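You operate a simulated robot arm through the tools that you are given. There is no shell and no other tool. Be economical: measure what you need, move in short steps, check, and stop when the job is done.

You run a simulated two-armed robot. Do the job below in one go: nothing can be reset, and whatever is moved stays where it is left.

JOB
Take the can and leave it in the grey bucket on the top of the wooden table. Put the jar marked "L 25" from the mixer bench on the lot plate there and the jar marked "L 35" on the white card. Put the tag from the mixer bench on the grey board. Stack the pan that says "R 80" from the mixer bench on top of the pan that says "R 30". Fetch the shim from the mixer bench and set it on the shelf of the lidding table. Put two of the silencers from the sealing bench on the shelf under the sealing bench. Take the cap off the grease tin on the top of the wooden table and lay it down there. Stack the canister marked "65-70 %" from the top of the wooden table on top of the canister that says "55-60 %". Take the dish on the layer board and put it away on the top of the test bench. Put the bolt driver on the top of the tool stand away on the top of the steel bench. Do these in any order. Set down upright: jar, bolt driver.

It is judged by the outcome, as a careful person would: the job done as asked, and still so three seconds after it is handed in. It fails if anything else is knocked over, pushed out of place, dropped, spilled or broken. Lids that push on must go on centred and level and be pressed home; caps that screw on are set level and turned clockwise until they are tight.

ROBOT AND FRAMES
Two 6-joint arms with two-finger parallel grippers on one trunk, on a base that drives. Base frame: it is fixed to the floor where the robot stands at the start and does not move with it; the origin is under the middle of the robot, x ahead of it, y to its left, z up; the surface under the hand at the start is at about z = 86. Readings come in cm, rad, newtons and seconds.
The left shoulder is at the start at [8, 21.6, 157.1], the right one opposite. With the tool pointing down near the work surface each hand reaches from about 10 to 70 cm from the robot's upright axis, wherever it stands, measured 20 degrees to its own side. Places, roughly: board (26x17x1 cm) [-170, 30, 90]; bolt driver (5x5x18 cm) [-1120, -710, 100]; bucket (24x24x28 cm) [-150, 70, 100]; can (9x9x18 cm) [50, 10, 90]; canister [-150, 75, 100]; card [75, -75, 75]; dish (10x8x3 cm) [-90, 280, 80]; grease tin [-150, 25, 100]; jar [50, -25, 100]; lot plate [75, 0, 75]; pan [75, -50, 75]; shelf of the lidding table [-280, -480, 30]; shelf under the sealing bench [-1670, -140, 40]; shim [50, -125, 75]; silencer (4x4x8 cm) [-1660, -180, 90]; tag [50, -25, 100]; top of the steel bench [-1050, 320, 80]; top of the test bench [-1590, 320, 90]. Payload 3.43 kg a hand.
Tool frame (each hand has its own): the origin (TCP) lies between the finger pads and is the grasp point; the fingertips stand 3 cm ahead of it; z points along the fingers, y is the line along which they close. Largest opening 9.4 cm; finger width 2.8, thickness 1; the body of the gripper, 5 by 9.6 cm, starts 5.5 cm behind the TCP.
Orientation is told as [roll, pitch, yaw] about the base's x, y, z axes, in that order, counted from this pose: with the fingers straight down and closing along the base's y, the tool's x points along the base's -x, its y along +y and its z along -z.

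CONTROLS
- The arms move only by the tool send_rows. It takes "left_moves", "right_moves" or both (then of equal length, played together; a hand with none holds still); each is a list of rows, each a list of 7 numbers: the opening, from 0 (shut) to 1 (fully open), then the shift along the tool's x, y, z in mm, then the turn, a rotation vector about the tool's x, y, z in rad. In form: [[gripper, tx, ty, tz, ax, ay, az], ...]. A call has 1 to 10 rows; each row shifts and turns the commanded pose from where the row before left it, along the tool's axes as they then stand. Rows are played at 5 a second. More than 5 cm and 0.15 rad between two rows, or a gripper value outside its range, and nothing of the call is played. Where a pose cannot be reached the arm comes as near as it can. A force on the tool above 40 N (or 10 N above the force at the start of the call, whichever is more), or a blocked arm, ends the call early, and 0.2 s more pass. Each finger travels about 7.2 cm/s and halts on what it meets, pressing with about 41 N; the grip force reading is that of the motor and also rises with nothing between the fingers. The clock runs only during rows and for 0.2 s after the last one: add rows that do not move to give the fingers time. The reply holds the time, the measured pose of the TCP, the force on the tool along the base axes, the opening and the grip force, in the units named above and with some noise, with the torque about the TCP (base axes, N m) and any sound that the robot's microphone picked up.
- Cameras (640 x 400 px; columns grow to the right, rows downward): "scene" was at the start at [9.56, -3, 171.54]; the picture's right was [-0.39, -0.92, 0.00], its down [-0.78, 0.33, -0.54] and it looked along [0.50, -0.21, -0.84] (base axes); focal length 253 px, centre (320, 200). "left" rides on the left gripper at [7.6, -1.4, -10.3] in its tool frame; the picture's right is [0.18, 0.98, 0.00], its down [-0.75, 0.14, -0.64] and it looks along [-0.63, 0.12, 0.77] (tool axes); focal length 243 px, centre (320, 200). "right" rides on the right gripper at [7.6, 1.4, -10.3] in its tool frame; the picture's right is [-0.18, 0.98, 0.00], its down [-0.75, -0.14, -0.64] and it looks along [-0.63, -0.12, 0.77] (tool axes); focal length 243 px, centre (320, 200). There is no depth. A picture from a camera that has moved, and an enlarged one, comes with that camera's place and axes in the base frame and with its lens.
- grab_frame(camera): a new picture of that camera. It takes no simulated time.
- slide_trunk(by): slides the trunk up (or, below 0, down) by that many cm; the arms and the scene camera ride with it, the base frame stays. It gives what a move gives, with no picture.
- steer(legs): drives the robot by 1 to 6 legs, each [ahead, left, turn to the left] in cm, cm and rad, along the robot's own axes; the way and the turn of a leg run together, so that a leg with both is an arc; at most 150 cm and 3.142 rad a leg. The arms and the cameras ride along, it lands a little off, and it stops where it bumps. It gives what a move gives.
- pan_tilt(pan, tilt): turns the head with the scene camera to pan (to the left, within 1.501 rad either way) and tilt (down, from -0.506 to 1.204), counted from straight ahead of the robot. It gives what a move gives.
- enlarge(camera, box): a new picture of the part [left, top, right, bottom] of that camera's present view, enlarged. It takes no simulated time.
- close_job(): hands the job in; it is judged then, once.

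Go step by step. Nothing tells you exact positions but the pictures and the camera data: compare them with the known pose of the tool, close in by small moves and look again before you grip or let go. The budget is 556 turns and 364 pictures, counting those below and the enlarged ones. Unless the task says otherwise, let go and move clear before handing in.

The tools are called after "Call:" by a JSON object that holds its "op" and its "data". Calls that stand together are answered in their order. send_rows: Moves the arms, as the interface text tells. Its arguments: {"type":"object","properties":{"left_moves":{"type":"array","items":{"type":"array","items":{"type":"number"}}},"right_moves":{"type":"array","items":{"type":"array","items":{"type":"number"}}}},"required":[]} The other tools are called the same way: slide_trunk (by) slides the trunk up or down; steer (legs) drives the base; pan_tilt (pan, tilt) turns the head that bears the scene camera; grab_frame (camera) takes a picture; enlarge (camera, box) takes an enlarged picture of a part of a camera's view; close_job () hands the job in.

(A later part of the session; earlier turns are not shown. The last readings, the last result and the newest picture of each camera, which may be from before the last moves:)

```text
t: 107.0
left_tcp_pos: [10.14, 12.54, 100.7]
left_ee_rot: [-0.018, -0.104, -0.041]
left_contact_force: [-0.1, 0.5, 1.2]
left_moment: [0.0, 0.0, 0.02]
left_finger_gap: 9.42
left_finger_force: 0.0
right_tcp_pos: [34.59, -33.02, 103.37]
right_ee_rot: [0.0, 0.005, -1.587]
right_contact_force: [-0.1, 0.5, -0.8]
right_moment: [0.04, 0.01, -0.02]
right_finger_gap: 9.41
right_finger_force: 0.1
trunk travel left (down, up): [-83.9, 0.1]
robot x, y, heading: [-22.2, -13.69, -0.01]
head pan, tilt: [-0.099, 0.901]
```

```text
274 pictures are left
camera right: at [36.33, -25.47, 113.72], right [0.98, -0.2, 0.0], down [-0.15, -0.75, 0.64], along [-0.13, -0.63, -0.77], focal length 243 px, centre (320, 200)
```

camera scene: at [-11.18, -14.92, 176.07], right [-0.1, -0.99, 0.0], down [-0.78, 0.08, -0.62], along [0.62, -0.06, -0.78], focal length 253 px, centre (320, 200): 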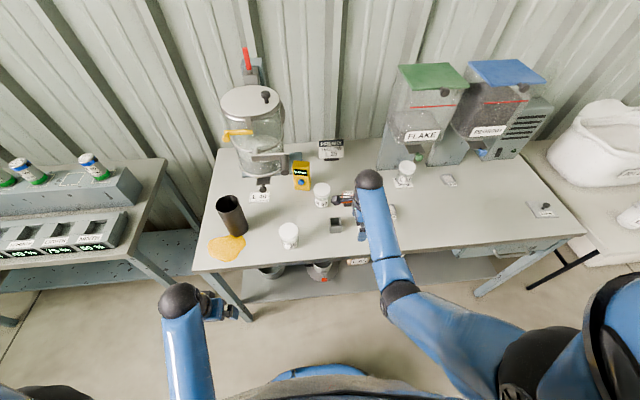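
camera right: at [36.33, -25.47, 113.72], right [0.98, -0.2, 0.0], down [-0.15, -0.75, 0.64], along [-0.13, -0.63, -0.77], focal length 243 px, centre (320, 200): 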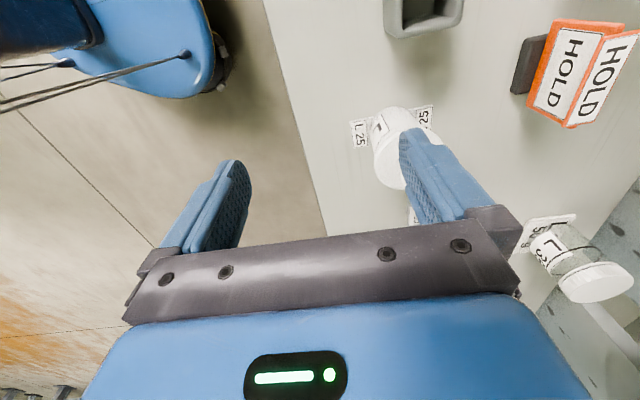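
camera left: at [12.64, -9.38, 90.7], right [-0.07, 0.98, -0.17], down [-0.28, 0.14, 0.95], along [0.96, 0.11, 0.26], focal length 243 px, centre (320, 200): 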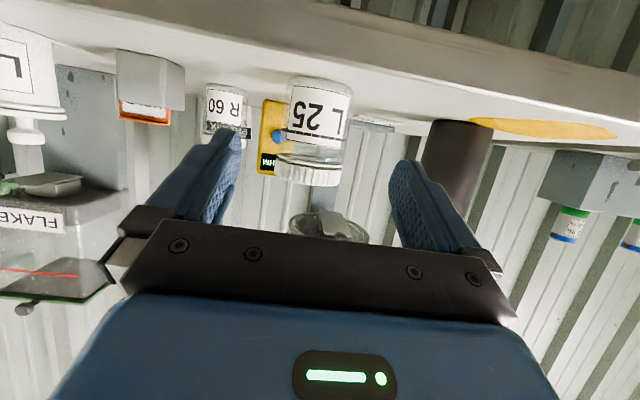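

Call:
{"op": "steer", "data": {"legs": [[17, 0, 0]]}}

Call:
{"op": "grab_frame", "data": {"camera": "right"}}

Call:
{"op": "enlarge", "data": {"camera": "scene", "box": [320, 140, 480, 260]}}

```text
t: 108.5
left_tcp_pos: [26.81, 12.6, 100.92]
left_ee_rot: [-0.017, -0.108, -0.04]
left_contact_force: [0.2, 0.2, -1.1]
left_moment: [-0.01, 0.0, -0.03]
left_finger_gap: 9.37
left_finger_force: 0.1
right_tcp_pos: [51.23, -33.12, 103.76]
right_ee_rot: [0.002, 0.005, -1.588]
right_contact_force: [-1.2, 0.2, 0.1]
right_moment: [-0.01, 0.01, -0.02]
right_finger_gap: 9.44
right_finger_force: 0.0
trunk travel left (down, up): [-83.9, 0.1]
robot x, y, heading: [-4.58, -14.02, -0.007]
head pan, tilt: [-0.099, 0.901]
```

```text
273 pictures are left
camera right: at [52.94, -25.52, 113.97], right [0.98, -0.2, 0.0], down [-0.16, -0.75, 0.64], along [-0.13, -0.63, -0.77], focal length 243 px, centre (320, 200)
```

right: 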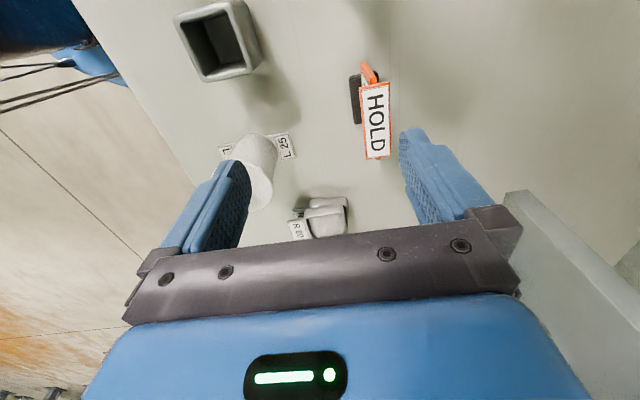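

```text
3.33 times, centred on (400, 200) of scene
camera zoom: at [5.17, -15.01, 176.12], right [-0.1, -0.99, 0.0], down [-0.78, 0.08, -0.62], along [0.62, -0.06, -0.78], focal length 842 px, centre (53, 200)
```

zoom: 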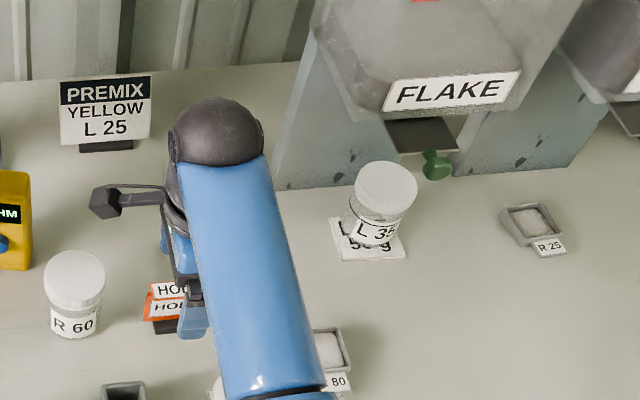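

Call:
{"op": "enlarge", "data": {"camera": "right", "box": [320, 50, 440, 180]}}

Call:
{"op": "enlarge", "data": {"camera": "scene", "box": [345, 215, 385, 245]}}

```text
3.08 times, centred on (380, 115) of right
camera zoom: at [52.94, -25.52, 113.97], right [0.98, -0.2, 0.0], down [-0.16, -0.75, 0.64], along [-0.13, -0.63, -0.77], focal length 746 px, centre (135, 462)
```

zoom: 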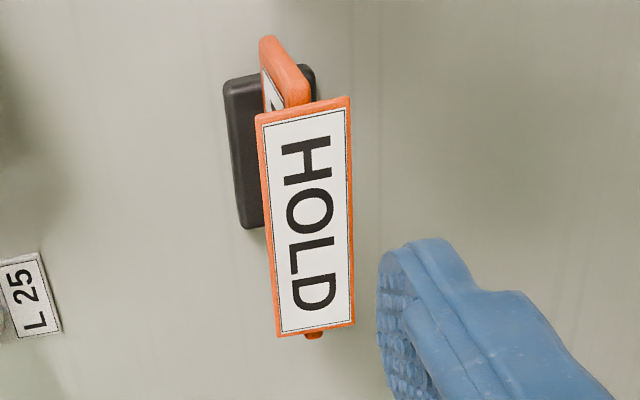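

```text
13.33 times, centred on (365, 230) of scene
camera zoom: at [5.17, -15.01, 176.12], right [-0.1, -0.99, 0.0], down [-0.78, 0.08, -0.62], along [0.62, -0.06, -0.78], focal length 3369 px, centre (-280, -200)
```

zoom: 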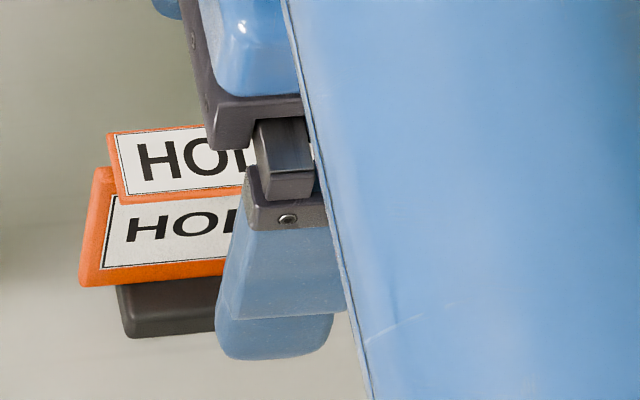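

Call:
{"op": "send_rows", "data": {"right_moves": [[1, 0, 0, 0, 0, 0, -0.15], [1, 0, 0, 0, 0, 0, -0.15], [1, 0, 0, 0, 0, 0, -0.15], [1, 0, 0, 0, 0, 0, -0.15], [1, 0, 0, 0, 0, 0, -0.15], [1, 0, 0, 0, 0, 0, -0.15], [1, 0, 0, 0, 0, 0, -0.15], [1, 0, 0, 0, 0, 0, -0.15], [1, 0, 0, 0, 0, 0, -0.15], [1, 0, 0, 0, 0, 0, -0.15]]}}

Call:
{"op": "send_rows", "data": {"right_moves": [[1, 0, 0, 0, 0, 0, -0.09], [1, -44, -16, 0, 0, 0, 0], [1, 0, 0, 45, 0, 0, 0], [1, 0, 0, 0, 0, 0, 0]]}}

Call:
{"op": "grab_frame", "data": {"camera": "right"}}

```text
t: 110.7
left_tcp_pos: [27.09, 12.54, 100.92]
left_ee_rot: [-0.019, -0.106, -0.041]
left_contact_force: [-0.9, 0.0, -0.3]
left_moment: [0.01, -0.03, 0.01]
left_finger_gap: 9.37
left_finger_force: 0.2
right_tcp_pos: [51.53, -33.18, 103.48]
right_ee_rot: [0.007, 0.002, -0.086]
right_contact_force: [0.3, -0.5, -0.1]
right_moment: [-0.01, 0.03, 0.0]
right_finger_gap: 9.39
right_finger_force: 0.1
trunk travel left (down, up): [-83.9, 0.1]
robot x, y, heading: [-4.96, -13.99, -0.006]
head pan, tilt: [-0.099, 0.901]
```

```text
t: 111.7
left_tcp_pos: [27.02, 12.49, 100.88]
left_ee_rot: [-0.017, -0.108, -0.04]
left_contact_force: [-1.0, -0.1, -0.1]
left_moment: [0.01, 0.01, -0.03]
left_finger_gap: 9.42
left_finger_force: 0.2
right_tcp_pos: [55.93, -34.55, 98.99]
right_ee_rot: [0.006, 0.001, 0.003]
right_contact_force: [-0.2, 0.6, -0.3]
right_moment: [-0.02, -0.03, 0.01]
right_finger_gap: 9.39
right_finger_force: 0.1
trunk travel left (down, up): [-83.9, 0.1]
robot x, y, heading: [-5.07, -13.76, -0.004]
head pan, tilt: [-0.099, 0.901]
```

```text
269 pictures are left
camera right: at [48.46, -33.21, 109.28], right [0.18, 0.98, 0.0], down [0.75, -0.14, 0.64], along [0.63, -0.11, -0.77], focal length 243 px, centre (320, 200)
```

right: 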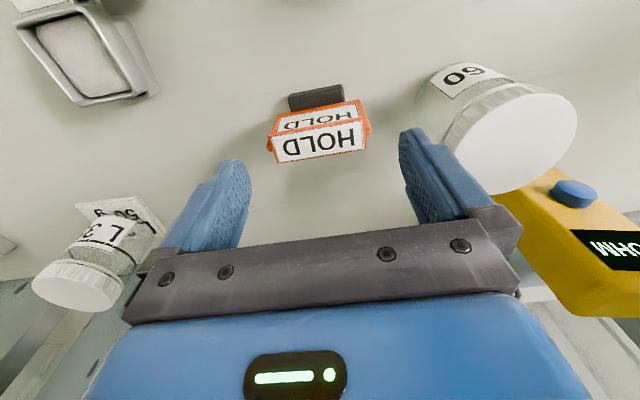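

Call:
{"op": "send_rows", "data": {"right_moves": [[1, -4, 0, 38, 0, 0, 0], [1, 0, 0, 38, 0, 0, 0], [1, 0, 0, 0, 0, 0, 0]]}}

Call:
{"op": "grab_frame", "data": {"camera": "right"}}

```text
t: 112.5
left_tcp_pos: [27.04, 12.69, 100.82]
left_ee_rot: [-0.019, -0.108, -0.04]
left_contact_force: [0.4, 0.0, 0.8]
left_moment: [0.03, 0.0, -0.04]
left_finger_gap: 9.4
left_finger_force: 0.1
right_tcp_pos: [56.36, -34.49, 91.37]
right_ee_rot: [0.004, 0.002, 0.002]
right_contact_force: [0.3, 0.6, -0.1]
right_moment: [-0.01, -0.01, 0.02]
right_finger_gap: 9.39
right_finger_force: 0.0
trunk travel left (down, up): [-83.9, 0.1]
robot x, y, heading: [-5.08, -14.07, 0.002]
head pan, tilt: [-0.099, 0.901]
```

```text
268 pictures are left
camera right: at [48.85, -33.15, 101.63], right [0.18, 0.98, 0.0], down [0.75, -0.14, 0.64], along [0.63, -0.11, -0.77], focal length 243 px, centre (320, 200)
```

right: 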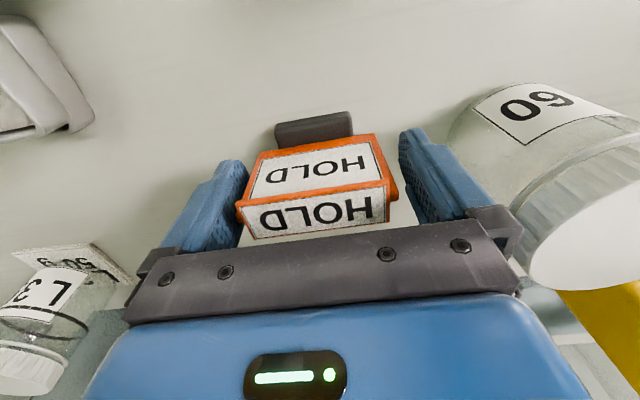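

Call:
{"op": "send_rows", "data": {"right_moves": [[0.8, 0, 0, 0, 0, 0, 0], [0.6, 0, 0, 0, 0, 0, 0], [0.45, 0, 0, 0, 0, 0, 0], [0.4, 0, 0, 0, 0, 0, 0], [0.4, 0, 0, 0, 0, 0, 0], [0.4, 0, 0, -30, 0, 0, 0], [0.4, 0, 0, -45, 0, 0, 0], [0.4, 0, 0, -45, 0, 0, 0], [0.4, 0, 0, 0, 0, 0, 0]]}}

Call:
{"op": "grab_frame", "data": {"camera": "right"}}

```text
t: 114.5
left_tcp_pos: [26.99, 12.44, 100.87]
left_ee_rot: [-0.018, -0.105, -0.04]
left_contact_force: [0.0, 0.2, -0.1]
left_moment: [0.04, 0.0, 0.02]
left_finger_gap: 9.39
left_finger_force: 0.1
right_tcp_pos: [56.45, -34.8, 103.4]
right_ee_rot: [0.005, 0.0, 0.001]
right_contact_force: [-0.3, 0.1, -0.7]
right_moment: [-0.03, -0.02, 0.03]
right_finger_gap: 7.54
right_finger_force: 41.1
trunk travel left (down, up): [-83.9, 0.1]
robot x, y, heading: [-5.48, -14.44, -0.004]
head pan, tilt: [-0.099, 0.901]
```

```text
267 pictures are left
camera right: at [48.95, -33.27, 113.65], right [0.18, 0.98, 0.0], down [0.76, -0.14, 0.64], along [0.63, -0.11, -0.77], focal length 243 px, centre (320, 200)
```

right: 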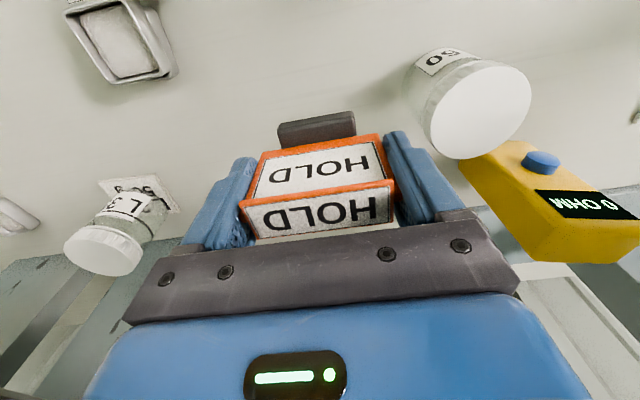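

Call:
{"op": "steer", "data": {"legs": [[-40, 0, 0]]}}

Call:
{"op": "send_rows", "data": {"left_moves": [[1, -45, 0, 0, 0, 0, 0], [1, -45, 0, 0, 0, 0, 0], [1, -45, 0, 0, 0, 0, 0], [1, 0, 0, 0, 0, -0.15, 0], [1, 0, 0, 0, 0, -0.15, 0], [1, 0, 0, 0, 0, -0.15, 0], [1, 0, 0, 0, 0, -0.15, 0], [1, 0, 0, 0, 0, -0.15, 0], [1, 0, 0, 0, 0, -0.15, 0], [1, 0, 0, 0, 0, -0.15, 0]]}}

Call:
{"op": "send_rows", "data": {"left_moves": [[1, -45, 0, 0, 0, 0, 0], [1, -45, 0, -18, 0, 0, 0], [1, -45, 0, -18, 0, 0, 0], [1, -45, 0, -18, 0, 0, 0], [1, -45, 0, -18, 0, 0, 0], [1, -45, 0, -18, 0, 0, 0], [1, -45, 0, -18, 0, 0, 0], [1, -45, 0, -18, 0, 0, 0]]}}

```text
t: 117.0
left_tcp_pos: [-12.5, 12.82, 100.81]
left_ee_rot: [-0.018, -0.104, -0.04]
left_contact_force: [0.0, -0.1, 0.3]
left_moment: [0.02, 0.01, -0.03]
left_finger_gap: 9.4
left_finger_force: 0.0
right_tcp_pos: [17.02, -34.39, 103.15]
right_ee_rot: [0.004, 0.002, 0.003]
right_contact_force: [-0.6, 0.1, -1.2]
right_moment: [0.0, -0.02, 0.01]
right_finger_gap: 7.56
right_finger_force: 40.9
trunk travel left (down, up): [-83.9, 0.1]
robot x, y, heading: [-44.64, -13.78, -0.001]
head pan, tilt: [-0.099, 0.901]
```

```text
t: 119.2
left_tcp_pos: [0.76, 12.23, 102.31]
left_ee_rot: [-0.043, -1.157, -0.001]
left_contact_force: [0.2, -0.7, -0.1]
left_moment: [-0.02, 0.02, -0.04]
left_finger_gap: 9.38
left_finger_force: 0.1
right_tcp_pos: [16.77, -34.35, 103.44]
right_ee_rot: [0.004, 0.003, 0.003]
right_contact_force: [-0.2, -1.1, -1.3]
right_moment: [-0.01, 0.02, -0.03]
right_finger_gap: 7.5
right_finger_force: 40.8
trunk travel left (down, up): [-83.9, 0.1]
robot x, y, heading: [-44.75, -13.96, -0.004]
head pan, tilt: [-0.099, 0.901]
```

```text
t: 121.0
left_tcp_pos: [8.0, 13.97, 138.79]
left_ee_rot: [-0.043, -1.153, 0.0]
left_contact_force: [-1.0, -0.3, 0.0]
left_moment: [0.01, 0.02, 0.02]
left_finger_gap: 9.43
left_finger_force: 0.0
left hand out of reach, approached as far as the arm can: row 6, 7, 8
right_tcp_pos: [16.81, -34.39, 103.29]
right_ee_rot: [0.004, 0.003, 0.004]
right_contact_force: [0.3, -0.5, 0.5]
right_moment: [-0.01, 0.01, 0.0]
right_finger_gap: 7.52
right_finger_force: 41.1
trunk travel left (down, up): [-83.9, 0.1]
robot x, y, heading: [-44.69, -13.48, -0.006]
head pan, tilt: [-0.099, 0.901]
```

Call:
{"op": "send_rows", "data": {"left_moves": [[1, 45, 0, 20, -0.043, 0, 0], [1, 45, 0, 20, 0, 0, 0], [1, 45, 0, 20, 0, 0, 0], [1, 45, 0, 20, 0, 0, 0], [1, 45, 0, 20, 0, 0, 0], [1, 45, 0, 20, 0, 0, 0], [1, 45, 0, 20, 0, 0, 0], [1, 45, 0, 20, 0, 0, 0], [1, 0, 0, 0, 0, 0, 0]]}}

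Call:
{"op": "grab_frame", "data": {"camera": "left"}}

```text
t: 123.0
left_tcp_pos: [7.89, 13.89, 99.45]
left_ee_rot: [0.002, -1.158, -0.001]
left_contact_force: [0.8, 0.2, 0.0]
left_moment: [-0.02, 0.0, 0.0]
left_finger_gap: 9.4
left_finger_force: 0.1
right_tcp_pos: [16.82, -34.46, 103.38]
right_ee_rot: [0.005, 0.002, 0.004]
right_contact_force: [-0.4, 0.2, 0.1]
right_moment: [0.03, 0.0, 0.0]
right_finger_gap: 7.52
right_finger_force: 40.6
trunk travel left (down, up): [-83.9, 0.1]
robot x, y, heading: [-44.63, -13.58, -0.004]
head pan, tilt: [-0.099, 0.901]
```

```text
266 pictures are left
camera left: at [-4.53, 12.4, 96.64], right [-0.07, 0.98, -0.17], down [-0.28, 0.14, 0.95], along [0.96, 0.12, 0.27], focal length 243 px, centre (320, 200)
```

left: 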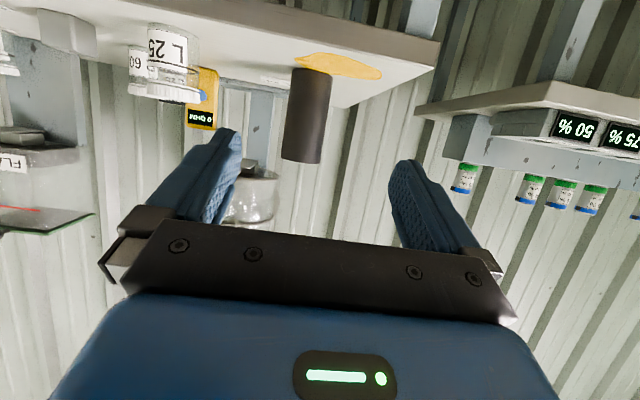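

Call:
{"op": "send_rows", "data": {"right_moves": [[0.4, 45, 0, 0, 0, 0, 0], [0.4, 45, 0, 0, 0, 0, 0], [0.4, 45, 0, 0, 0, 0, 0], [0.4, 45, 0, 0, 0, 0, 0], [0.4, 0, 0, 0, 0, 0, 0]], "left_moves": [[1, 0, -6, 0, 0, 0, 0], [1, 0, 0, 0, 0, 0, 0], [1, 0, 0, 0, 0, 0, 0], [1, 0, 0, 0, 0, 0, 0], [1, 0, 0, 0, 0, 0, 0]]}}

Call:
{"op": "steer", "data": {"legs": [[26, 0, 0]]}}

Call:
{"op": "grab_frame", "data": {"camera": "left"}}

```text
t: 124.2
left_tcp_pos: [7.95, 13.3, 99.43]
left_ee_rot: [0.001, -1.155, -0.002]
left_contact_force: [0.3, -0.3, 0.5]
left_moment: [-0.02, -0.03, -0.01]
left_finger_gap: 9.42
left_finger_force: 0.0
right_tcp_pos: [-1.38, -34.44, 103.49]
right_ee_rot: [0.005, 0.0, 0.004]
right_contact_force: [0.5, -0.1, -1.2]
right_moment: [-0.04, -0.01, 0.01]
right_finger_gap: 7.5
right_finger_force: 41.3
trunk travel left (down, up): [-83.9, 0.1]
robot x, y, heading: [-44.83, -13.8, -0.002]
head pan, tilt: [-0.099, 0.901]
```

```text
t: 126.1
left_tcp_pos: [33.51, 13.05, 99.6]
left_ee_rot: [0.001, -1.157, -0.003]
left_contact_force: [-1.2, 0.7, -0.3]
left_moment: [0.03, -0.02, 0.0]
left_finger_gap: 9.41
left_finger_force: 0.0
right_tcp_pos: [24.07, -34.65, 103.57]
right_ee_rot: [0.004, -0.001, 0.002]
right_contact_force: [-0.4, -0.1, -0.3]
right_moment: [0.04, 0.04, 0.0]
right_finger_gap: 7.5
right_finger_force: 41.1
trunk travel left (down, up): [-83.9, 0.1]
robot x, y, heading: [-18.81, -13.8, 0.002]
head pan, tilt: [-0.099, 0.901]
```

```text
265 pictures are left
camera left: at [21.01, 11.65, 96.81], right [-0.07, 0.98, -0.17], down [-0.29, 0.14, 0.95], along [0.96, 0.12, 0.27], focal length 243 px, centre (320, 200)
```

left: 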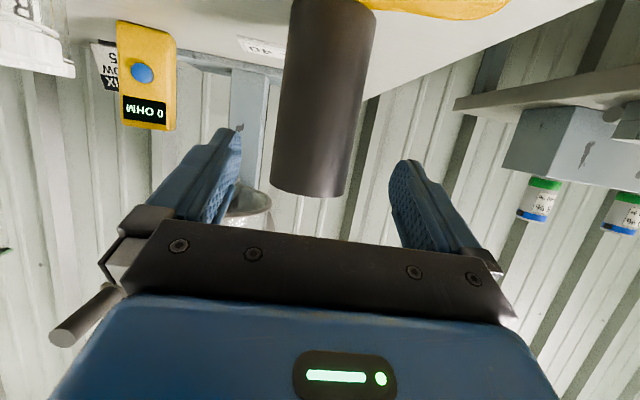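

Call:
{"op": "send_rows", "data": {"left_moves": [[1, -16, 1.2, 28.8, 0, 0, 0], [1, -16, 1.2, 28.8, 0, 0, 0], [1, -8, 1.2, 14, 0, 0, 0], [1, 0, 0, 0, 0, 0, 0]]}}

Call:
{"op": "grab_frame", "data": {"camera": "left"}}

```text
t: 127.1
left_tcp_pos: [42.16, 13.5, 100.13]
left_ee_rot: [-0.001, -1.154, -0.005]
left_contact_force: [0.4, 0.6, -0.6]
left_moment: [0.01, 0.03, 0.0]
left_finger_gap: 9.4
left_finger_force: 0.1
right_tcp_pos: [24.5, -34.65, 103.43]
right_ee_rot: [0.006, 0.003, 0.001]
right_contact_force: [-1.0, 0.6, 0.0]
right_moment: [0.0, 0.02, 0.0]
right_finger_gap: 7.56
right_finger_force: 40.9
trunk travel left (down, up): [-83.9, 0.1]
robot x, y, heading: [-19.08, -13.94, -0.003]
head pan, tilt: [-0.099, 0.901]
```

```text
264 pictures are left
camera left: at [29.59, 11.96, 97.34], right [-0.07, 0.98, -0.17], down [-0.28, 0.14, 0.95], along [0.96, 0.12, 0.27], focal length 243 px, centre (320, 200)
```

left: 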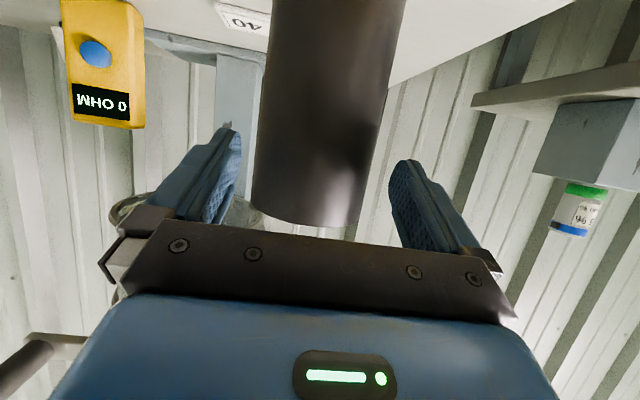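

Call:
{"op": "send_rows", "data": {"left_moves": [[1, -11, -1, 19, 0, 0, 0], [1, -11, -1, 19, 0, 0, 0], [0.8, 0, 0, 0, 0, 0, 0], [0.6, 0, 0, 0, 0, 0, 0], [0.5, 0, 0, 0, 0, 0, 0], [0.5, 0, 0, 0, 0, 0, 0]]}}

Call:
{"op": "grab_frame", "data": {"camera": "left"}}

```text
t: 128.5
left_tcp_pos: [46.19, 13.17, 100.72]
left_ee_rot: [0.001, -1.154, -0.003]
left_contact_force: [-0.4, 0.3, 1.9]
left_moment: [-0.08, -0.12, -0.02]
left_finger_gap: 8.42
left_finger_force: 40.7
right_tcp_pos: [24.49, -34.68, 103.43]
right_ee_rot: [0.005, 0.001, 0.0]
right_contact_force: [-0.4, -0.6, -0.8]
right_moment: [-0.02, 0.02, 0.02]
right_finger_gap: 7.53
right_finger_force: 40.5
trunk travel left (down, up): [-83.9, 0.1]
robot x, y, heading: [-18.81, -14.31, -0.003]
head pan, tilt: [-0.099, 0.901]
```

```text
263 pictures are left
camera left: at [33.81, 11.77, 97.98], right [-0.07, 0.98, -0.17], down [-0.28, 0.14, 0.95], along [0.96, 0.12, 0.27], focal length 243 px, centre (320, 200)
```

left: 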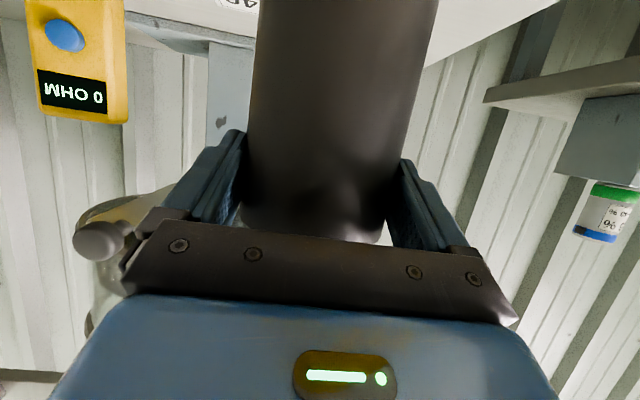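

Call:
{"op": "send_rows", "data": {"left_moves": [[0.5, -14, 0, -6, 0, 0, 0], [0.5, -18, 0, -8, 0, 0, 0], [0.5, 0, 0, 0, 0, 0, 0]]}}

Call:
{"op": "steer", "data": {"legs": [[-45, 0, 0]]}}

Call:
{"op": "grab_frame", "data": {"camera": "scene"}}

```text
t: 129.3
left_tcp_pos: [46.24, 13.28, 104.22]
left_ee_rot: [-0.002, -1.154, -0.001]
left_contact_force: [-0.1, -0.2, -0.4]
left_moment: [-0.02, 0.05, -0.04]
left_finger_gap: 8.42
left_finger_force: 41.2
right_tcp_pos: [24.51, -34.7, 103.48]
right_ee_rot: [0.005, 0.002, 0.0]
right_contact_force: [-1.5, 0.5, -0.8]
right_moment: [-0.02, 0.0, 0.03]
right_finger_gap: 7.52
right_finger_force: 41.5
trunk travel left (down, up): [-83.9, 0.1]
robot x, y, heading: [-19.27, -14.13, -0.005]
head pan, tilt: [-0.099, 0.901]
```

```text
t: 132.0
left_tcp_pos: [1.47, 13.39, 104.14]
left_ee_rot: [-0.001, -1.152, -0.005]
left_contact_force: [-0.2, 0.0, -1.3]
left_moment: [-0.01, 0.03, 0.01]
left_finger_gap: 8.4
left_finger_force: 40.8
right_tcp_pos: [-20.46, -34.37, 103.35]
right_ee_rot: [0.005, 0.004, 0.0]
right_contact_force: [-0.5, -0.5, -0.5]
right_moment: [0.02, 0.02, 0.05]
right_finger_gap: 7.54
right_finger_force: 41.1
trunk travel left (down, up): [-83.9, 0.1]
robot x, y, heading: [-64.18, -13.93, -0.005]
head pan, tilt: [-0.099, 0.901]
```

```text
262 pictures are left
camera scene: at [-53.0, -14.76, 176.05], right [-0.1, -0.99, 0.0], down [-0.78, 0.08, -0.62], along [0.62, -0.06, -0.79], focal length 253 px, centre (320, 200)
```

scene: 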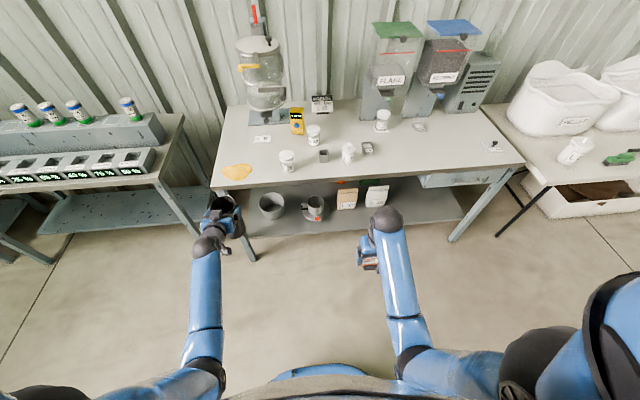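

Call:
{"op": "send_rows", "data": {"left_moves": [[0.5, -42, 0, -18, 0, 0, 0], [0.5, -42, 0, -18, 0, 0, 0], [0.5, -42, 0, -18, 0, 0, 0], [0.5, -42, 0, -18, 0, 0, 0], [0.5, -42, 0, -18, 0, 0, 0], [0.5, -42, 0, -18, 0, 0, 0], [0.5, 0, 0, 0, 0, 0, 0]]}}

Call:
{"op": "steer", "data": {"legs": [[0, 0, 1.571]]}}

Call:
{"op": "pan_tilt", "data": {"pan": 1.3, "tilt": 0.6}}

Call:
{"op": "grab_frame", "data": {"camera": "scene"}}

```text
t: 133.6
left_tcp_pos: [1.71, 13.44, 131.68]
left_ee_rot: [0.002, -1.154, -0.005]
left_contact_force: [0.6, 1.0, -1.4]
left_moment: [0.0, 0.03, -0.02]
left_finger_gap: 8.41
left_finger_force: 40.4
right_tcp_pos: [-20.64, -34.38, 103.46]
right_ee_rot: [0.005, 0.005, 0.0]
right_contact_force: [0.4, -0.9, -1.1]
right_moment: [0.02, 0.01, 0.01]
right_finger_gap: 7.54
right_finger_force: 40.7
trunk travel left (down, up): [-83.9, 0.1]
robot x, y, heading: [-64.2, -13.91, -0.004]
head pan, tilt: [-0.099, 0.901]
```

```text
t: 137.8
left_tcp_pos: [-91.5, 51.7, 131.54]
left_ee_rot: [0.002, -1.153, 1.572]
left_contact_force: [-0.2, -0.2, -1.1]
left_moment: [-0.02, 0.03, 0.02]
left_finger_gap: 8.4
left_finger_force: 40.8
right_tcp_pos: [-43.43, 29.87, 103.42]
right_ee_rot: [0.004, 0.0, 1.575]
right_contact_force: [0.3, -0.5, -1.3]
right_moment: [0.0, 0.02, 0.02]
right_finger_gap: 7.5
right_finger_force: 41.1
trunk travel left (down, up): [-83.9, 0.1]
robot x, y, heading: [-64.15, -13.93, 1.57]
head pan, tilt: [-0.099, 0.901]
```

```text
t: 139.4
left_tcp_pos: [-91.54, 51.83, 131.54]
left_ee_rot: [0.0, -1.152, 1.573]
left_contact_force: [0.3, -0.6, -0.7]
left_moment: [-0.01, 0.03, -0.02]
left_finger_gap: 8.39
left_finger_force: 41.1
right_tcp_pos: [-43.48, 29.8, 103.34]
right_ee_rot: [0.006, 0.003, 1.576]
right_contact_force: [1.0, 0.6, 0.1]
right_moment: [0.02, 0.02, -0.01]
right_finger_gap: 7.52
right_finger_force: 40.7
trunk travel left (down, up): [-83.9, 0.1]
robot x, y, heading: [-63.92, -13.58, 1.569]
head pan, tilt: [1.3, 0.6]
```

```text
261 pictures are left
camera scene: at [-72.43, -8.54, 178.56], right [0.27, 0.96, 0.0], down [0.54, -0.15, -0.82], along [-0.8, 0.22, -0.57], focal length 253 px, centre (320, 200)
```

scene: 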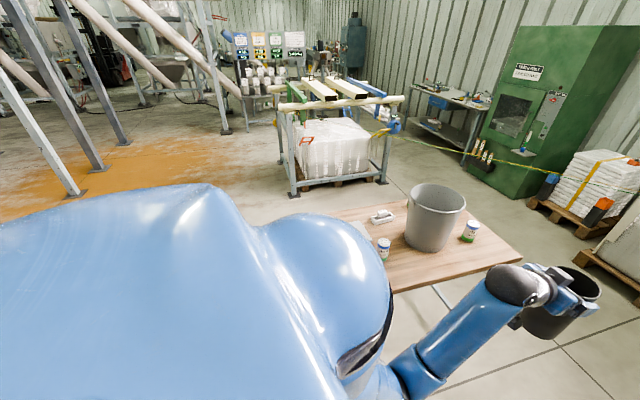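

Call:
{"op": "steer", "data": {"legs": [[0, 0, 1.571]]}}

Call:
{"op": "pan_tilt", "data": {"pan": -0.6, "tilt": 0.7}}

Call:
{"op": "grab_frame", "data": {"camera": "scene"}}

```text
t: 143.6
left_tcp_pos: [-129.56, -41.04, 131.56]
left_ee_rot: [0.003, -1.156, 3.14]
left_contact_force: [0.1, 0.0, -0.8]
left_moment: [-0.04, -0.04, 0.01]
left_finger_gap: 8.38
left_finger_force: 41.0
right_tcp_pos: [-107.51, 6.95, 103.43]
right_ee_rot: [0.006, 0.001, -3.137]
right_contact_force: [-0.3, -0.3, -1.1]
right_moment: [0.01, 0.0, -0.03]
right_finger_gap: 7.53
right_finger_force: 40.5
trunk travel left (down, up): [-83.9, 0.1]
robot x, y, heading: [-63.83, -13.31, 3.137]
head pan, tilt: [1.3, 0.6]
```

```text
t: 145.4
left_tcp_pos: [-129.58, -40.95, 131.63]
left_ee_rot: [0.002, -1.154, 3.139]
left_contact_force: [0.6, -0.3, -1.4]
left_moment: [-0.03, -0.01, -0.01]
left_finger_gap: 8.41
left_finger_force: 40.4
right_tcp_pos: [-107.65, 6.94, 103.36]
right_ee_rot: [0.006, 0.002, -3.137]
right_contact_force: [-0.7, 0.0, -0.4]
right_moment: [0.02, -0.01, 0.01]
right_finger_gap: 7.51
right_finger_force: 40.6
trunk travel left (down, up): [-83.9, 0.1]
robot x, y, heading: [-64.11, -13.45, 3.139]
head pan, tilt: [-0.6, 0.7]
```

```text
260 pictures are left
camera scene: at [-73.96, -9.15, 177.7], right [0.57, 0.82, 0.0], down [0.53, -0.36, -0.76], along [-0.63, 0.43, -0.64], focal length 253 px, centre (320, 200)
```

scene: 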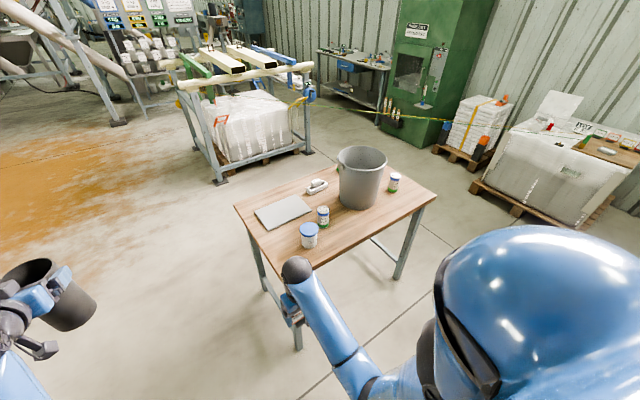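

Call:
{"op": "enlarge", "data": {"camera": "scene", "box": [240, 140, 420, 260]}}

```text
3.33 times, centred on (330, 200) of scene
camera zoom: at [-73.96, -9.15, 177.7], right [0.57, 0.82, 0.0], down [0.53, -0.36, -0.76], along [-0.63, 0.43, -0.64], focal length 842 px, centre (287, 200)
```

zoom: 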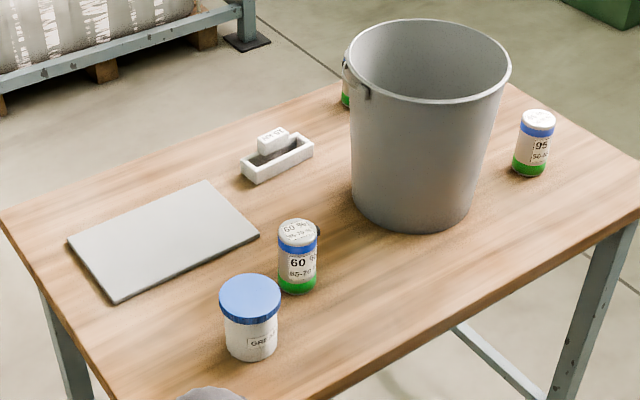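

Call:
{"op": "send_rows", "data": {"left_moves": [[0.5, -42, 0, -18, 0, 0, 0], [0.5, -20, 0, -9, 0, 0, 0], [0.5, 0, 0, 0, 0, 0, 0]]}}

Call:
{"op": "steer", "data": {"legs": [[-8, 0, 0], [0, -108, 0]]}}

Call:
{"op": "pan_tilt", "data": {"pan": 0.35, "tilt": 0.75}}

Call:
{"op": "grab_frame", "data": {"camera": "scene"}}

Call:
{"op": "grab_frame", "data": {"camera": "left"}}

```text
t: 146.2
left_tcp_pos: [-129.52, -41.06, 138.51]
left_ee_rot: [0.003, -1.154, 3.139]
left_contact_force: [-0.2, -0.2, -1.3]
left_moment: [0.02, 0.01, 0.01]
left_finger_gap: 8.38
left_finger_force: 41.0
right_tcp_pos: [-107.5, 7.02, 103.47]
right_ee_rot: [0.005, 0.001, -3.138]
right_contact_force: [-0.8, -0.2, -0.7]
right_moment: [0.03, 0.02, 0.01]
right_finger_gap: 7.52
right_finger_force: 40.7
trunk travel left (down, up): [-83.9, 0.1]
robot x, y, heading: [-64.12, -13.52, 3.143]
head pan, tilt: [-0.6, 0.7]
```

```text
t: 152.4
left_tcp_pos: [-121.24, 66.49, 138.28]
left_ee_rot: [-0.002, -1.153, 3.131]
left_contact_force: [0.3, -0.6, -0.3]
left_moment: [-0.03, -0.03, -0.04]
left_finger_gap: 8.38
left_finger_force: 41.2
right_tcp_pos: [-98.56, 114.31, 103.4]
right_ee_rot: [0.004, 0.002, 3.133]
right_contact_force: [-0.2, 0.4, 0.1]
right_moment: [0.02, -0.03, -0.02]
right_finger_gap: 7.55
right_finger_force: 40.7
trunk travel left (down, up): [-83.9, 0.1]
robot x, y, heading: [-55.0, 93.23, 3.13]
head pan, tilt: [-0.6, 0.7]
```

```text
t: 153.6
left_tcp_pos: [-121.19, 66.68, 138.44]
left_ee_rot: [0.001, -1.154, 3.13]
left_contact_force: [-0.3, 0.3, -0.8]
left_moment: [0.0, -0.02, 0.01]
left_finger_gap: 8.38
left_finger_force: 41.0
right_tcp_pos: [-98.44, 114.3, 103.29]
right_ee_rot: [0.005, 0.001, 3.133]
right_contact_force: [-0.6, -0.8, -0.8]
right_moment: [0.01, -0.04, 0.01]
right_finger_gap: 7.51
right_finger_force: 40.8
trunk travel left (down, up): [-83.9, 0.1]
robot x, y, heading: [-55.07, 93.34, 3.127]
head pan, tilt: [0.351, 0.75]
```

```text
258 pictures are left
camera scene: at [-66.02, 90.27, 177.27], right [-0.33, 0.94, 0.0], down [0.64, 0.23, -0.73], along [-0.69, -0.24, -0.68], focal length 253 px, centre (320, 200)
```

scene: 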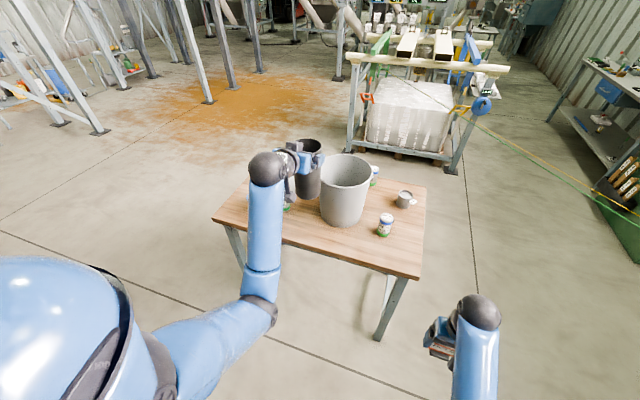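

```text
257 pictures are left
camera left: at [-108.74, 67.85, 135.55], right [0.06, -0.98, -0.17], down [0.28, -0.14, 0.95], along [-0.96, -0.11, 0.27], focal length 243 px, centre (320, 200)
```

left: 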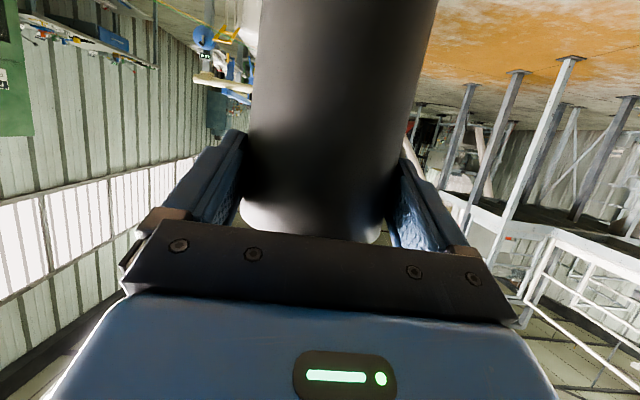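

Call:
{"op": "enlarge", "data": {"camera": "scene", "box": [250, 130, 440, 250]}}

```text
3.33 times, centred on (345, 190) of scene
camera zoom: at [-66.02, 90.27, 177.27], right [-0.33, 0.94, 0.0], down [0.64, 0.23, -0.73], along [-0.69, -0.24, -0.68], focal length 842 px, centre (237, 233)
```

zoom: 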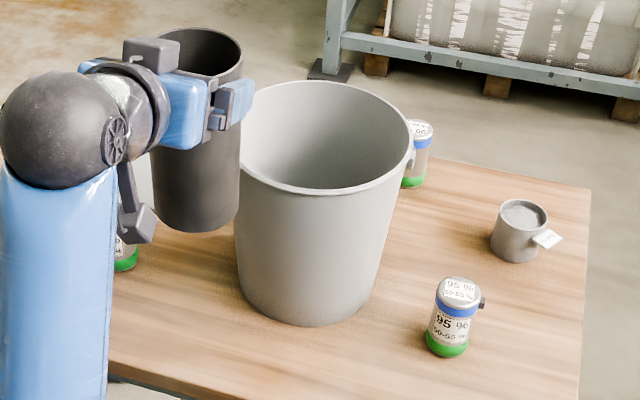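

Call:
{"op": "steer", "data": {"legs": [[0, -5.2, 0]]}}

Call:
{"op": "grab_frame", "data": {"camera": "left"}}

Call:
{"op": "steer", "data": {"legs": [[28.5, 0, 0]]}}

Call:
{"op": "grab_frame", "data": {"camera": "scene"}}

```text
t: 154.6
left_tcp_pos: [-121.17, 70.29, 138.11]
left_ee_rot: [-0.023, -1.155, -3.13]
left_contact_force: [-0.5, -1.6, -1.1]
left_moment: [0.02, 0.01, -0.06]
left_finger_gap: 8.4
left_finger_force: 41.1
right_tcp_pos: [-98.52, 118.44, 103.7]
right_ee_rot: [-0.006, 0.002, 3.134]
right_contact_force: [-1.3, -0.7, -0.6]
right_moment: [0.07, -0.03, -0.02]
right_finger_gap: 7.54
right_finger_force: 40.8
trunk travel left (down, up): [-83.9, 0.1]
robot x, y, heading: [-55.13, 98.32, 3.132]
head pan, tilt: [0.351, 0.75]
```

```text
255 pictures are left
camera left: at [-108.64, 71.63, 135.28], right [0.07, -0.98, -0.18], down [0.28, -0.15, 0.95], along [-0.96, -0.11, 0.27], focal length 243 px, centre (320, 200)
```

left: 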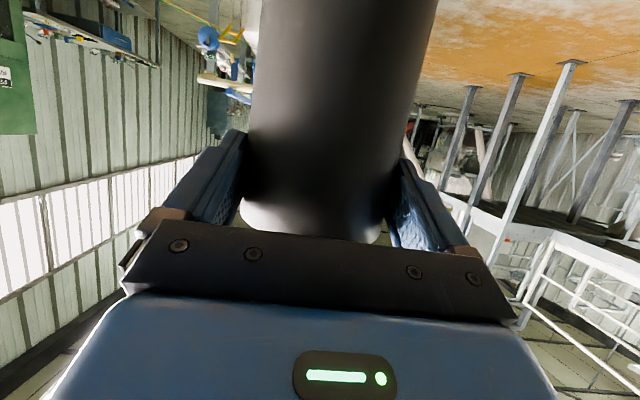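

```text
t: 156.6
left_tcp_pos: [-149.16, 71.75, 138.57]
left_ee_rot: [0.002, -1.157, 3.133]
left_contact_force: [0.7, 0.0, -0.3]
left_moment: [-0.04, 0.01, 0.01]
left_finger_gap: 8.37
left_finger_force: 40.8
right_tcp_pos: [-126.74, 119.63, 103.56]
right_ee_rot: [0.005, -0.003, 3.137]
right_contact_force: [0.3, 0.4, 0.3]
right_moment: [-0.01, 0.02, -0.01]
right_finger_gap: 7.56
right_finger_force: 40.6
trunk travel left (down, up): [-83.9, 0.1]
robot x, y, heading: [-83.68, 98.42, 3.132]
head pan, tilt: [0.351, 0.75]
```

```text
254 pictures are left
camera scene: at [-93.91, 95.72, 177.31], right [-0.33, 0.94, 0.0], down [0.64, 0.23, -0.73], along [-0.69, -0.24, -0.68], focal length 253 px, centre (320, 200)
```

scene: 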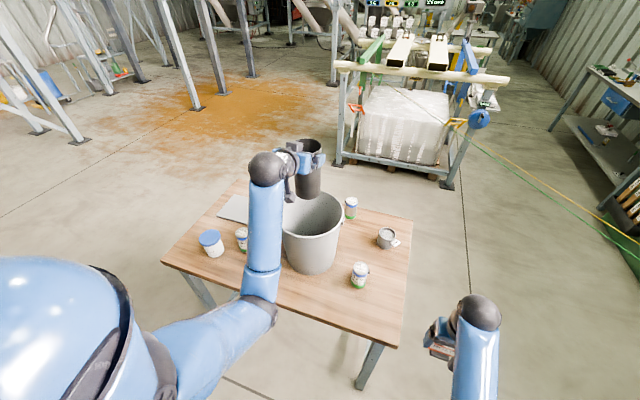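

Call:
{"op": "enlarge", "data": {"camera": "scene", "box": [200, 130, 420, 300]}}

```text
2.35 times, centred on (310, 215) of scene
camera zoom: at [-93.91, 95.72, 177.31], right [-0.33, 0.94, 0.0], down [0.64, 0.23, -0.73], along [-0.69, -0.24, -0.68], focal length 594 px, centre (344, 165)
```

zoom: 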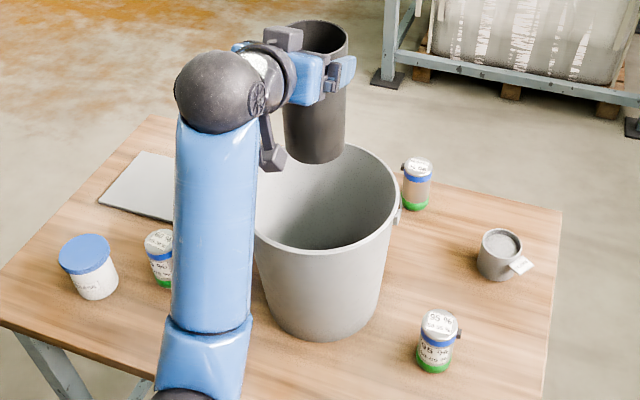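

Call:
{"op": "send_rows", "data": {"left_moves": [[0.5, -14, 0, 32, 0, 0, 0], [0.5, 44.6, 0, 19.6, 0, 0, 0], [0.5, 44.6, 0, 19.6, 0, 0, 0], [0.5, 44.6, 0, 19.6, 0, 0, 0], [0.5, 44.6, 0, 19.6, 0, 0, 0], [0.5, 0, 0, 0, 0, 0, 0]]}}

Call:
{"op": "enlarge", "data": {"camera": "scene", "box": [200, 130, 420, 300]}}

```text
t: 157.9
left_tcp_pos: [-152.8, 71.87, 118.72]
left_ee_rot: [0.001, -1.156, 3.132]
left_contact_force: [0.1, 0.6, -2.1]
left_moment: [0.01, -0.03, 0.0]
left_finger_gap: 8.35
left_finger_force: 41.5
right_tcp_pos: [-126.86, 119.71, 103.46]
right_ee_rot: [0.004, 0.001, 3.137]
right_contact_force: [1.2, -0.9, -0.7]
right_moment: [-0.01, 0.01, -0.01]
right_finger_gap: 7.56
right_finger_force: 41.1
trunk travel left (down, up): [-83.9, 0.1]
robot x, y, heading: [-83.93, 98.38, 3.132]
head pan, tilt: [0.351, 0.75]
```

```text
2.35 times, centred on (310, 215) of scene
camera zoom: at [-94.33, 95.69, 177.28], right [-0.33, 0.94, 0.0], down [0.64, 0.23, -0.73], along [-0.69, -0.24, -0.68], focal length 594 px, centre (344, 165)
```

zoom: 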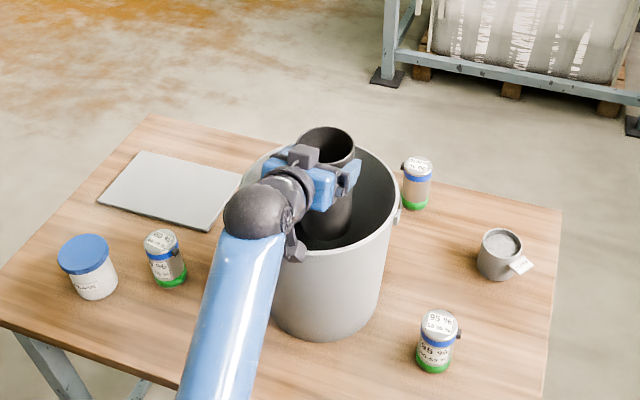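

Call:
{"op": "send_rows", "data": {"left_moves": [[0.5, -6, 0, 14, 0, 0, 0], [0.5, 30, 0, 13, 0, 0.14, 0], [0.5, 28, 0, 17, 0, 0.14, 0], [0.5, 0, 0, 0, 0, 0, 0]]}}

Call:
{"op": "enlarge", "data": {"camera": "scene", "box": [240, 150, 380, 280]}}

```text
t: 158.8
left_tcp_pos: [-154.69, 71.95, 114.46]
left_ee_rot: [0.005, -0.931, 3.131]
left_contact_force: [1.9, 1.2, 17.6]
left_moment: [0.18, -2.44, 0.12]
left_finger_gap: 8.39
left_finger_force: 40.8
right_tcp_pos: [-126.78, 119.81, 103.41]
right_ee_rot: [0.006, -0.001, 3.14]
right_contact_force: [0.8, -0.8, -1.0]
right_moment: [-0.02, 0.01, 0.01]
right_finger_gap: 7.56
right_finger_force: 41.0
trunk travel left (down, up): [-83.9, 0.1]
robot x, y, heading: [-83.36, 98.74, 3.133]
head pan, tilt: [0.351, 0.75]
stopped in row 4 (left hand): the force on the tool passed its limit at 47 N (the readings are from after the stop); the commanded pose is now the measured one
```

```text
3.08 times, centred on (310, 215) of scene
camera zoom: at [-93.94, 95.88, 177.31], right [-0.33, 0.94, 0.0], down [0.64, 0.23, -0.73], along [-0.69, -0.25, -0.68], focal length 778 px, centre (351, 154)
```

zoom: 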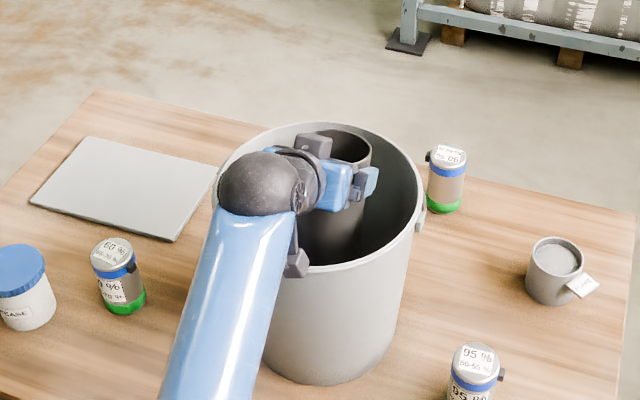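

Call:
{"op": "send_rows", "data": {"left_moves": [[0.5, -8, 0, -6, 0, 0, 0], [0.5, 0, 0, 0, 0, 0, 0]]}}

Call:
{"op": "enlarge", "data": {"camera": "scene", "box": [240, 150, 380, 280]}}

```text
t: 159.4
left_tcp_pos: [-154.81, 71.76, 114.99]
left_ee_rot: [0.005, -0.92, 3.132]
left_contact_force: [-0.6, -1.3, -1.3]
left_moment: [-0.02, -0.03, 0.03]
left_finger_gap: 8.38
left_finger_force: 41.3
right_tcp_pos: [-127.04, 119.71, 103.39]
right_ee_rot: [0.004, 0.003, 3.138]
right_contact_force: [-0.6, -0.1, -0.9]
right_moment: [0.0, 0.04, 0.02]
right_finger_gap: 7.53
right_finger_force: 40.9
trunk travel left (down, up): [-83.9, 0.1]
robot x, y, heading: [-83.75, 98.41, 3.135]
head pan, tilt: [0.351, 0.75]
```

```text
3.08 times, centred on (310, 215) of scene
camera zoom: at [-94.41, 95.67, 177.26], right [-0.33, 0.94, 0.0], down [0.64, 0.23, -0.73], along [-0.69, -0.24, -0.68], focal length 778 px, centre (351, 154)
```

zoom: 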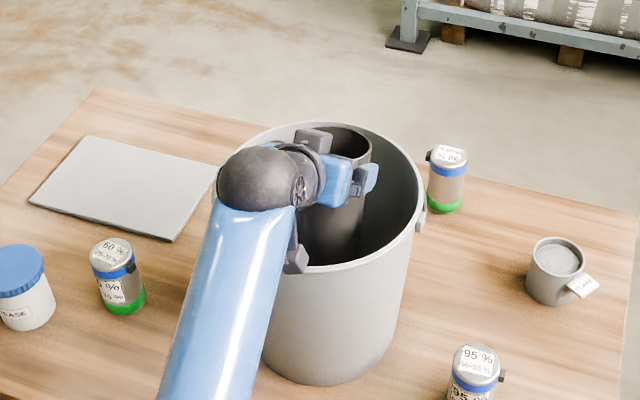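

Call:
{"op": "send_rows", "data": {"left_moves": [[0.5, -10, 0, 13, 0, 0, 0], [0.5, 12, 0, 9, 0, 0, 0], [0.5, 0, 0, 0, 0, 0, 0]]}}

Call:
{"op": "enlarge", "data": {"camera": "scene", "box": [240, 150, 380, 280]}}

```text
t: 160.3
left_tcp_pos: [-156.66, 71.76, 114.77]
left_ee_rot: [0.006, -0.946, 3.129]
left_contact_force: [9.7, 1.2, 40.0]
left_moment: [0.37, -6.28, 0.03]
left_finger_gap: 8.37
left_finger_force: 41.1
right_tcp_pos: [-126.85, 119.64, 103.4]
right_ee_rot: [0.005, -0.001, 3.138]
right_contact_force: [-0.5, 0.4, 0.4]
right_moment: [0.01, -0.07, 0.02]
right_finger_gap: 7.53
right_finger_force: 40.8
trunk travel left (down, up): [-83.9, 0.1]
robot x, y, heading: [-83.56, 98.74, 3.128]
head pan, tilt: [0.351, 0.75]
stopped in row 3 (left hand): the force on the tool passed its limit at 43 N (the readings are from after the stop); the commanded pose is now the measured one
```

```text
3.08 times, centred on (310, 215) of scene
camera zoom: at [-94.13, 95.78, 177.3], right [-0.33, 0.94, 0.0], down [0.64, 0.23, -0.73], along [-0.69, -0.25, -0.68], focal length 778 px, centre (351, 154)
```

zoom: 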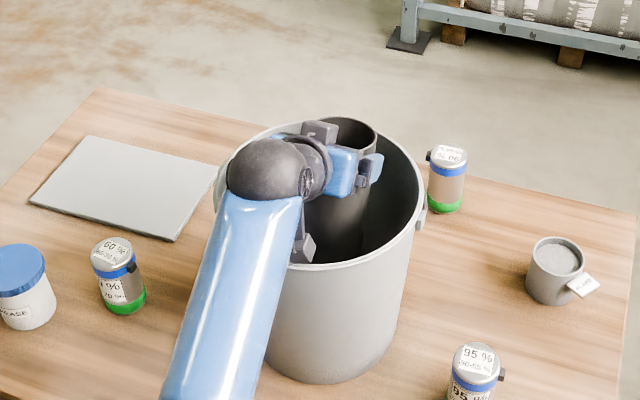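

Call:
{"op": "send_rows", "data": {"left_moves": [[0.5, -32, 0, -23, 0, 0, 0], [0.5, 0, 0, 0, 0, 0.11, 0], [0.5, 0, 0, 0, 0, 0.11, 0], [0.5, 0, 0, 0, 0, 0.11, 0], [0.5, 0, 0, 0, 0, 0, 0]]}}

Call:
{"op": "enlarge", "data": {"camera": "scene", "box": [240, 150, 380, 280]}}

```text
t: 161.5
left_tcp_pos: [-156.75, 71.79, 117.79]
left_ee_rot: [0.003, -0.597, 3.132]
left_contact_force: [-0.6, -0.2, -1.1]
left_moment: [0.0, 0.03, 0.02]
left_finger_gap: 8.36
left_finger_force: 40.5
right_tcp_pos: [-126.98, 119.73, 103.47]
right_ee_rot: [0.005, 0.002, 3.138]
right_contact_force: [0.7, 0.4, 0.0]
right_moment: [0.02, -0.03, -0.04]
right_finger_gap: 7.5
right_finger_force: 41.0
trunk travel left (down, up): [-83.9, 0.1]
robot x, y, heading: [-83.45, 98.54, 3.136]
head pan, tilt: [0.351, 0.75]
```

```text
3.08 times, centred on (310, 215) of scene
camera zoom: at [-94.38, 95.69, 177.27], right [-0.33, 0.94, 0.0], down [0.64, 0.23, -0.73], along [-0.69, -0.24, -0.68], focal length 778 px, centre (351, 154)
```

zoom: 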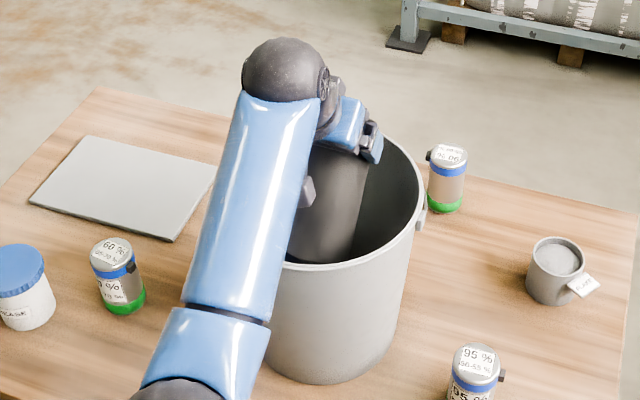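

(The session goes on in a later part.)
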